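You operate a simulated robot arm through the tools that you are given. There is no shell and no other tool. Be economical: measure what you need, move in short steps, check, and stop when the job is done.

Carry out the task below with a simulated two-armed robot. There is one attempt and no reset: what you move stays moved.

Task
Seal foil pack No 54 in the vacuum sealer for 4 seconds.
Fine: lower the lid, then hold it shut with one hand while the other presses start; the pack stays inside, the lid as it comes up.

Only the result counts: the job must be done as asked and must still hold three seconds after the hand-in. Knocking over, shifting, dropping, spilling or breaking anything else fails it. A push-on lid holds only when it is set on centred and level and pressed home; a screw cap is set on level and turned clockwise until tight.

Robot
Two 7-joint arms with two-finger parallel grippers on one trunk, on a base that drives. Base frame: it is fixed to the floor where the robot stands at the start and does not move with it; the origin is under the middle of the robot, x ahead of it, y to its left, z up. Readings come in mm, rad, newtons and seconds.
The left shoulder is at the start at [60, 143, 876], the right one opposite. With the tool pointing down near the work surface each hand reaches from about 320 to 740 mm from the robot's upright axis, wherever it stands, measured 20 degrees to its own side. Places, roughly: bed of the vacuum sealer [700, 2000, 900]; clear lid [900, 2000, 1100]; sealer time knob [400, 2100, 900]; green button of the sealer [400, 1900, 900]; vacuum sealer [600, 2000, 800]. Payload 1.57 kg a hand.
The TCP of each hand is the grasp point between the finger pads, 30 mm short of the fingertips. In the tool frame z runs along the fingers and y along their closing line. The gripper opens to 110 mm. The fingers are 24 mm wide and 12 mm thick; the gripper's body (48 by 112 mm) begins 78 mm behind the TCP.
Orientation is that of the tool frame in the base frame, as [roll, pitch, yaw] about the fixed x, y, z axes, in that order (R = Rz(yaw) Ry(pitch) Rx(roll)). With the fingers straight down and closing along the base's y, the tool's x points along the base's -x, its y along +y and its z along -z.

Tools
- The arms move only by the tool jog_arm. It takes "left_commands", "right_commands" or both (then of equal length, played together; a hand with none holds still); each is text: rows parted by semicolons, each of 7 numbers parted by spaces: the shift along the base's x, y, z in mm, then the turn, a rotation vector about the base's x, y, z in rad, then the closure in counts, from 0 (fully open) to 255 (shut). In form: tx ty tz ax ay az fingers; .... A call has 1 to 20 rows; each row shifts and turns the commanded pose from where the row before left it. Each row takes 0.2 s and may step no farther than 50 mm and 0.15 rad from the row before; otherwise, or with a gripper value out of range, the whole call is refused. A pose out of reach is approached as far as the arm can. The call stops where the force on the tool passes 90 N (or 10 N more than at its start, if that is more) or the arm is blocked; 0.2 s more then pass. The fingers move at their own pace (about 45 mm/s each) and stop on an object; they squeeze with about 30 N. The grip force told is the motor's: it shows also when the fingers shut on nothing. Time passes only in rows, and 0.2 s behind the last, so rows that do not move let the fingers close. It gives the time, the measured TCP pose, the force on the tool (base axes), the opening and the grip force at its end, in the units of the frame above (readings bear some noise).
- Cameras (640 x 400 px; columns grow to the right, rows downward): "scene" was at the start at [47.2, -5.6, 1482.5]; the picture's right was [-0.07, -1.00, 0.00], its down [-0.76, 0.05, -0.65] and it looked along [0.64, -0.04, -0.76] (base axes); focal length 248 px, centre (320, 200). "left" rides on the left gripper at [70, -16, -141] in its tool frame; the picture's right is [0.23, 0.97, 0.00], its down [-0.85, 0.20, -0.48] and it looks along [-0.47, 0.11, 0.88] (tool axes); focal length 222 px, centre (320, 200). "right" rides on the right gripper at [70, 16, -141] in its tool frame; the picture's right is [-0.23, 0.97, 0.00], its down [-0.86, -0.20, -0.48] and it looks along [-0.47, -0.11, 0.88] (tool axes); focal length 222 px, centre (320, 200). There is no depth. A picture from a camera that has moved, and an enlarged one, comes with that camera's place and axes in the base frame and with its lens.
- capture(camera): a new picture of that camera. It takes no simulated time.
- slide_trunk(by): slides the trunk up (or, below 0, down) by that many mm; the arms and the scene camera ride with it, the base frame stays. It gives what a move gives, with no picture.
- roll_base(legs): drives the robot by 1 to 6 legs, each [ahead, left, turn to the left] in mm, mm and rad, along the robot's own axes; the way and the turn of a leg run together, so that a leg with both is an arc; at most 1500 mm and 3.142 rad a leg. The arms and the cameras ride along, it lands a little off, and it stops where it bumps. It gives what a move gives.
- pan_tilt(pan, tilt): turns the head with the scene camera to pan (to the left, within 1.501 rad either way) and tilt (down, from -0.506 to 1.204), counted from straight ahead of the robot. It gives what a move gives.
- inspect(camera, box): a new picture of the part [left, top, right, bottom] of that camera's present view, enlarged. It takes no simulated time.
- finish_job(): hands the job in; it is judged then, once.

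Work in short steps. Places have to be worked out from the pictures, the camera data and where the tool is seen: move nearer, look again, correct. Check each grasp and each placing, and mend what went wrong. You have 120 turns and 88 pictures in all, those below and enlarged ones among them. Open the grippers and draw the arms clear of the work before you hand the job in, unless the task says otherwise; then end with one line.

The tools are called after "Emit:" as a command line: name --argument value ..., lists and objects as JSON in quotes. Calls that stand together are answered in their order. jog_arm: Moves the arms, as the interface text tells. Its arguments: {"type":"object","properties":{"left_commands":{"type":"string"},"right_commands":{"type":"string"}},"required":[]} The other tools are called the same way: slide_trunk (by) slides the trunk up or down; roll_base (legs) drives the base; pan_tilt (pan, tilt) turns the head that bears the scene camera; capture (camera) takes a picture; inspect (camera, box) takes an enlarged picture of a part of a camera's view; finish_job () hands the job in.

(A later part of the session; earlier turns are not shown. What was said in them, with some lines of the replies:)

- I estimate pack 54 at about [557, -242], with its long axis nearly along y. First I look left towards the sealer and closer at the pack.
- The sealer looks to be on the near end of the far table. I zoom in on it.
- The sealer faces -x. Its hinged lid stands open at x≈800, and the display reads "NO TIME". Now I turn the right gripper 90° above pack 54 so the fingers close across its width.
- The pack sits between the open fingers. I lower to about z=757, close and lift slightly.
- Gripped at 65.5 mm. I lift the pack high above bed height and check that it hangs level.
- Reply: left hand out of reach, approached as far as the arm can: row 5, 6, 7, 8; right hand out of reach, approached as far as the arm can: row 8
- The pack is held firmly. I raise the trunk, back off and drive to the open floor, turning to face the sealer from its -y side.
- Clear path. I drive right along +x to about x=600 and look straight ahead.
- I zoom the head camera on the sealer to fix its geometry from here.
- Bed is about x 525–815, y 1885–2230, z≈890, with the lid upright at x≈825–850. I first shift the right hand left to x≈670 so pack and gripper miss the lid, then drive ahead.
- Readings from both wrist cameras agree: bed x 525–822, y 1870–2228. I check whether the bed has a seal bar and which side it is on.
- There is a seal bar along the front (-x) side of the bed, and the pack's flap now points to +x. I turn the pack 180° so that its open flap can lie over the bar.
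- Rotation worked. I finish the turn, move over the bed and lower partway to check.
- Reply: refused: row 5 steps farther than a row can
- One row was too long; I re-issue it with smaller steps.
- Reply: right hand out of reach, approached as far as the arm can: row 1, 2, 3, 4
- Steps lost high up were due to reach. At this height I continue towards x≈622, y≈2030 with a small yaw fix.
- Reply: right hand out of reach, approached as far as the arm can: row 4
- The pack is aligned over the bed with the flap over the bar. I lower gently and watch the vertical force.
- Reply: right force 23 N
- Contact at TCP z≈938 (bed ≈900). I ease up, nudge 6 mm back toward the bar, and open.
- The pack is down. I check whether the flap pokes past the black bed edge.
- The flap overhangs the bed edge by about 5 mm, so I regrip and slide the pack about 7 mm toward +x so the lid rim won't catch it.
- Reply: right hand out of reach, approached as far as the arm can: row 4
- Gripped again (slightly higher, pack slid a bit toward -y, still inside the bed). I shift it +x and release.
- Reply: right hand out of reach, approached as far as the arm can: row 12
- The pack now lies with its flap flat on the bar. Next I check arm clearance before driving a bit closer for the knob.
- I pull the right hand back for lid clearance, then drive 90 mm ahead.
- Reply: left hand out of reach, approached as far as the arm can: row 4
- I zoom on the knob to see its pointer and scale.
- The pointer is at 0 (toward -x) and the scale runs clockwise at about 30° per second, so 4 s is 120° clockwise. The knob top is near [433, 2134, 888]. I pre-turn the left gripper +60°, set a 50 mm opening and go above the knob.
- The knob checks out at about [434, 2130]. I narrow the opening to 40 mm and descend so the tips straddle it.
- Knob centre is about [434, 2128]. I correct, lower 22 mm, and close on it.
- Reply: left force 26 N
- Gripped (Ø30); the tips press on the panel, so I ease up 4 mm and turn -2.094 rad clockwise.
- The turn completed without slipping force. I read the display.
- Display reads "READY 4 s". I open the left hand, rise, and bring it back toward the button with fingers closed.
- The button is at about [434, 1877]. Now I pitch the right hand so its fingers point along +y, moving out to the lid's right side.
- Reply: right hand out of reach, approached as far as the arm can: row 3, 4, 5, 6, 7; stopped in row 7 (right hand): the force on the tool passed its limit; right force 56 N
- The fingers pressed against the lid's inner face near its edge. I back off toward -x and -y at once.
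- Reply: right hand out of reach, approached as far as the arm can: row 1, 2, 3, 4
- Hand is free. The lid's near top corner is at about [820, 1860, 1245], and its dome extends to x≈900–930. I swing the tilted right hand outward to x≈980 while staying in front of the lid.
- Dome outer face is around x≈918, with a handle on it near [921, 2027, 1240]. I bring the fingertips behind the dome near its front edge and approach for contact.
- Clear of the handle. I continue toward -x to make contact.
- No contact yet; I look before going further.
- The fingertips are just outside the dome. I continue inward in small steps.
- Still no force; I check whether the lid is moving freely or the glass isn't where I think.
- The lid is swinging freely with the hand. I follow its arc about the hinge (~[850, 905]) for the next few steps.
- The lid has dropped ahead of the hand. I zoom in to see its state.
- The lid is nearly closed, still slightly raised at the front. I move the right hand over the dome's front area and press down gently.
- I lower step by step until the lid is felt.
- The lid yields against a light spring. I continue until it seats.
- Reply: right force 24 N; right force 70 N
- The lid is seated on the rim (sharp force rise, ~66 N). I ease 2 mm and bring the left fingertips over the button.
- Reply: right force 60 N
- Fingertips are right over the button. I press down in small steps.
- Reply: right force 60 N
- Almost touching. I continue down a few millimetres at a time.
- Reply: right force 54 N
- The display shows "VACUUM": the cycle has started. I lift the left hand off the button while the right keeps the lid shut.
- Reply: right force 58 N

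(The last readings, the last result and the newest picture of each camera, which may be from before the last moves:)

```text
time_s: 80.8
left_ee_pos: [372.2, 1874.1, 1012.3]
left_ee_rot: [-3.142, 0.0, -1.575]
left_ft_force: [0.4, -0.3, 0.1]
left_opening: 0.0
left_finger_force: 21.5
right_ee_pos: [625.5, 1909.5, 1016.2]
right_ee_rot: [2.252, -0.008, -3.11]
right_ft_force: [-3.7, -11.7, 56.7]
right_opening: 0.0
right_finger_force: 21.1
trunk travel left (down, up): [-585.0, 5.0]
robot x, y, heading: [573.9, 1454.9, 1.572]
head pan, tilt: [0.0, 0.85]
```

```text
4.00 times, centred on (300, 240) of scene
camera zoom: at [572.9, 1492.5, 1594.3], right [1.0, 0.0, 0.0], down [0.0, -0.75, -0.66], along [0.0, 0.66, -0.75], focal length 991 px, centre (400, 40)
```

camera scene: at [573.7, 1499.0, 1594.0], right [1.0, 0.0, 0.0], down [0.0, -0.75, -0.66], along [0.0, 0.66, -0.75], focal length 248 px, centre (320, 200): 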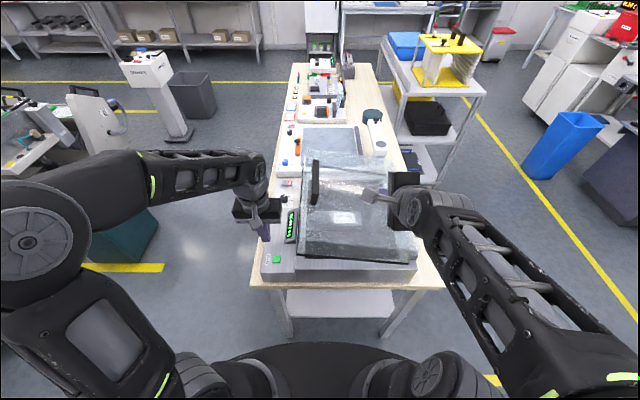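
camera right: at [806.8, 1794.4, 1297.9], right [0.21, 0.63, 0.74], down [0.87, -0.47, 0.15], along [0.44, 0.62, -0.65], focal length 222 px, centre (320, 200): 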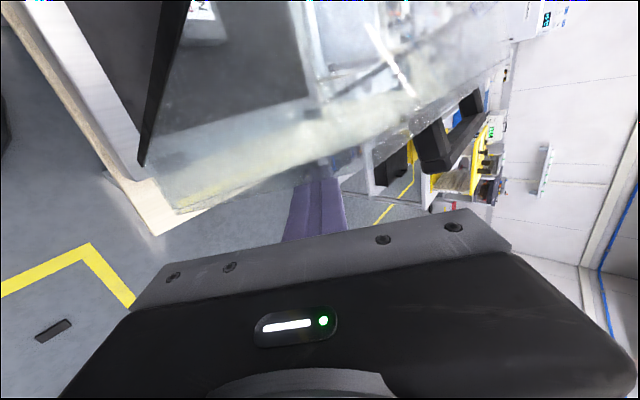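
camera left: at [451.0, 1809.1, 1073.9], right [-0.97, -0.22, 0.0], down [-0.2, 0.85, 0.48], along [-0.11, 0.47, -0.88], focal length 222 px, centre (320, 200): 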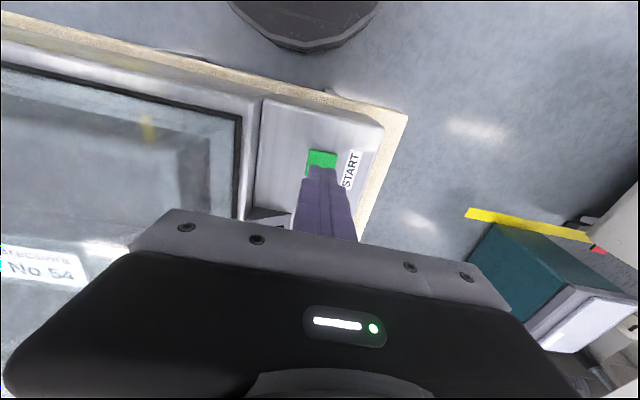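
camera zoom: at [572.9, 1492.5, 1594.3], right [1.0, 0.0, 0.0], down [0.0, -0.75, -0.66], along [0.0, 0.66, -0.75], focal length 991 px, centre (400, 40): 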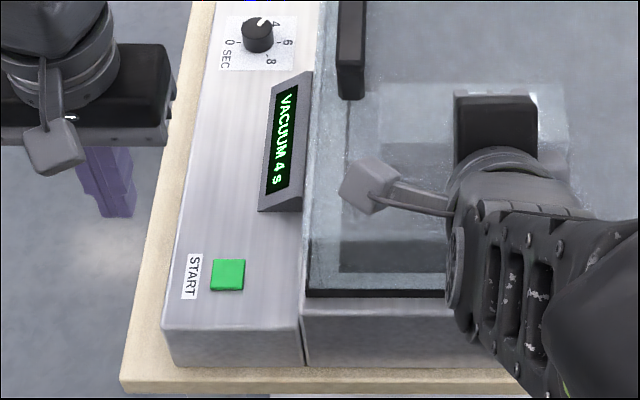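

"VACUUM 4 s" is running; I hold the lid still and wait about 3 seconds.

Emit:
jog_arm --right_commands "0 0 0 0 0 0 255;0 0 0 0 0 0 255;0 0 0 0 0 0 255;0 0 0 0 0 0 255;0 0 0 0 0 0 255;0 0 0 0 0 0 255;0 0 0 0 0 0 255;0 0 0 0 0 0 255;0 0 0 0 0 0 255;0 0 0 0 0 0 255;0 0 0 0 0 0 255;0 0 0 0 0 0 255;0 0 0 0 0 0 255;0 0 0 0 0 0 255;0 0 0 0 0 0 255"

Emit:
inspect --camera "scene" --box '[250, 190, 350, 290]'

```text
time_s: 84.0
left_ee_pos: [372.9, 1873.4, 1012.9]
left_ee_rot: [-3.14, 0.002, -1.573]
left_ft_force: [0.9, -0.8, 0.5]
left_opening: 0.1
left_finger_force: 21.2
right_ee_pos: [627.5, 1909.5, 1015.9]
right_ee_rot: [2.254, -0.009, -3.109]
right_ft_force: [-1.4, -6.5, 55.0]
right_opening: 0.1
right_finger_force: 21.2
trunk travel left (down, up): [-585.0, 5.0]
robot x, y, heading: [573.9, 1450.7, 1.575]
head pan, tilt: [0.0, 0.85]
```

```text
4.00 times, centred on (300, 240) of scene
camera zoom: at [573.7, 1493.4, 1594.3], right [1.0, 0.0, 0.0], down [0.0, -0.75, -0.66], along [0.0, 0.66, -0.75], focal length 991 px, centre (400, 40)
```

zoom: 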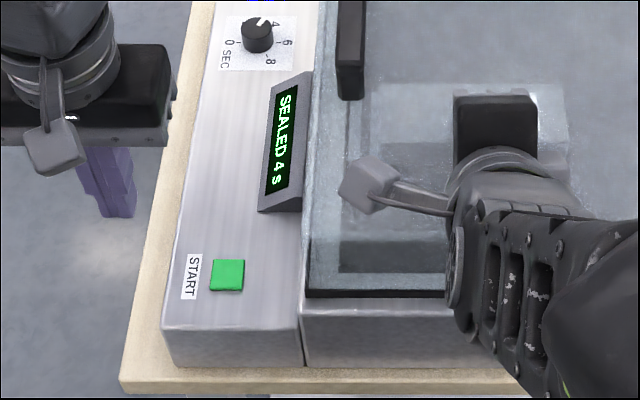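

The display reads "SEALED 4 s". I raise the right hand slowly so the lid comes up with it, then withdraw toward the robot.

Emit:
jog_arm --right_commands "0 0 5 0 0 0 255;0 0 8 0 0 0 255;0 0 8 0 0 0 255;0 0 10 0 0 0 255;0 0 10 0 0 0 255;0 0 12 0 0 0 255;0 0 15 0 0 0 255;0 0 15 0 0 0 255;0 0 20 0 0 0 255;0 0 20 0 0 0 255"

Emit:
capture --camera "scene"

```text
time_s: 86.2
left_ee_pos: [373.1, 1877.2, 1010.6]
left_ee_rot: [3.14, -0.003, -1.575]
left_ft_force: [1.1, -0.2, -0.1]
left_opening: 0.0
left_finger_force: 21.5
right_ee_pos: [627.4, 1907.5, 1124.9]
right_ee_rot: [2.317, -0.092, -3.105]
right_ft_force: [-0.5, -0.2, 0.0]
right_opening: 0.0
right_finger_force: 21.1
trunk travel left (down, up): [-585.0, 5.0]
robot x, y, heading: [571.3, 1451.0, 1.574]
head pan, tilt: [0.0, 0.85]
```

```text
19 pictures are left
camera scene: at [574.5, 1498.9, 1594.0], right [1.0, 0.0, 0.0], down [0.0, -0.75, -0.66], along [0.0, 0.66, -0.75], focal length 248 px, centre (320, 200)
```

scene: 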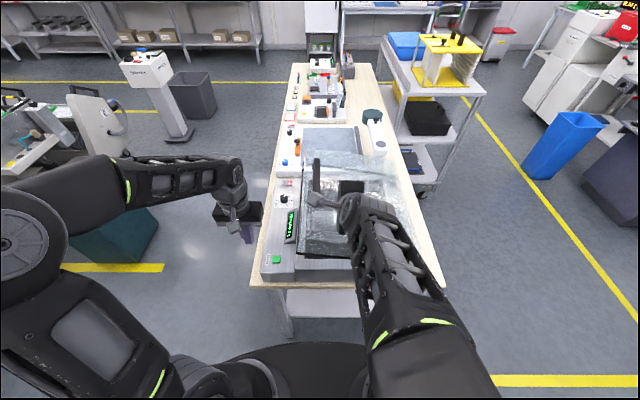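

The lid rests partly raised by itself and the hand is free. I drive straight back to clear both arms.

Emit:
roll_base --legs '[[-350, 0, 0]]'

Emit:
jog_arm --left_commands "0 0 0 0 0 0 0;0 0 0 0 0 0 0;0 0 0 0 0 0 0;0 0 0 0 0 0 0;0 0 0 0 0 0 0;0 0 0 0 0 0 0;0 0 0 0 0 0 0" --right_commands "0 0 0 0 0 0 0;0 0 0 0 0 0 0;0 0 0 0 0 0 0;0 0 0 0 0 0 0;0 0 0 0 0 0 0;0 0 0 0 0 0 0;0 0 0 0 0 0 0"

Emit:
pan_tilt --pan 0 --tilt 0.7

Emit:
inspect --camera "scene" --box '[230, 100, 430, 260]'

```text
time_s: 88.5
left_ee_pos: [373.9, 1519.4, 1009.9]
left_ee_rot: [3.141, -0.002, -1.573]
left_ft_force: [-0.4, 0.0, 1.0]
left_opening: 0.2
left_finger_force: 21.5
right_ee_pos: [625.3, 1549.0, 1125.9]
right_ee_rot: [2.31, -0.086, -3.099]
right_ft_force: [0.0, -0.5, -0.5]
right_opening: 0.0
right_finger_force: 21.2
trunk travel left (down, up): [-585.0, 5.0]
robot x, y, heading: [576.8, 1093.6, 1.577]
head pan, tilt: [0.0, 0.85]
```

```text
time_s: 90.1
left_ee_pos: [374.0, 1519.6, 1010.1]
left_ee_rot: [3.14, -0.001, -1.573]
left_ft_force: [-0.2, -0.3, 0.1]
left_opening: 110.1
left_finger_force: 0.2
right_ee_pos: [625.3, 1550.0, 1126.9]
right_ee_rot: [2.312, -0.09, -3.097]
right_ft_force: [0.0, 0.7, 0.1]
right_opening: 110.0
right_finger_force: 0.1
trunk travel left (down, up): [-585.0, 5.0]
robot x, y, heading: [575.9, 1092.3, 1.574]
head pan, tilt: [0.0, 0.85]
```

```text
time_s: 90.8
left_ee_pos: [374.1, 1521.3, 1009.9]
left_ee_rot: [3.14, -0.001, -1.573]
left_ft_force: [0.5, 0.2, 0.0]
left_opening: 110.3
left_finger_force: 0.2
right_ee_pos: [625.4, 1549.1, 1125.8]
right_ee_rot: [2.313, -0.089, -3.099]
right_ft_force: [0.6, -0.2, 0.6]
right_opening: 110.0
right_finger_force: 0.1
trunk travel left (down, up): [-585.0, 5.0]
robot x, y, heading: [571.9, 1092.2, 1.574]
head pan, tilt: [0.0, 0.7]
```

```text
2.50 times, centred on (330, 180) of scene
camera zoom: at [575.7, 1147.6, 1606.2], right [1.0, 0.0, 0.0], down [0.0, -0.64, -0.76], along [0.0, 0.76, -0.64], focal length 619 px, centre (295, 250)
```

zoom: 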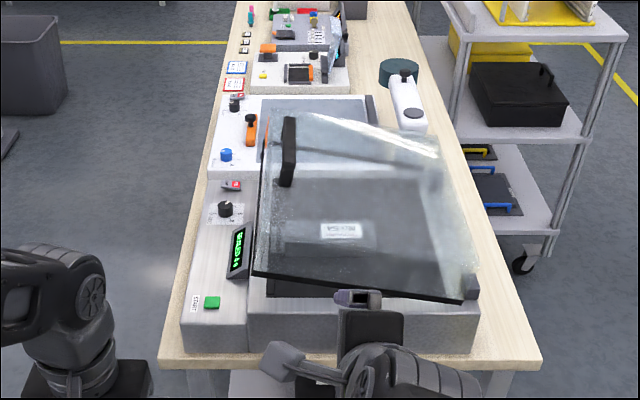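

The lid sits ajar with pack 54 inside. One last check of the display.

Emit:
inspect --camera "scene" --box '[290, 160, 350, 220]'

```text
6.67 times, centred on (320, 190) of scene
camera zoom: at [575.7, 1147.6, 1606.2], right [1.0, 0.0, 0.0], down [0.0, -0.64, -0.76], along [0.0, 0.76, -0.64], focal length 1651 px, centre (320, 267)
```

zoom: 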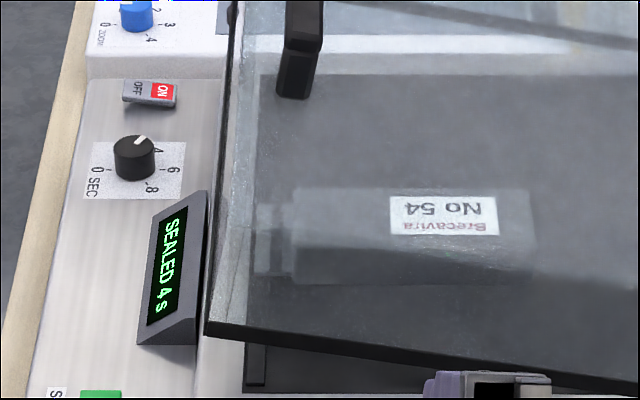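

The display still reads "SEALED 4 s", the pack is in place, and both grippers are open and clear. I hand the job in.

Emit:
finish_job

```text
The job is handed in.
```

Foil pack No 54 was sealed for 4 seconds: the display reads "SEALED 4 s", the pack is still inside, and the lid is ajar where it came up by itself. On the way to the lid, the right hand briefly pressed the open lid's inner face with about 56 N. I backed it off, and the lid worked normally afterwards.
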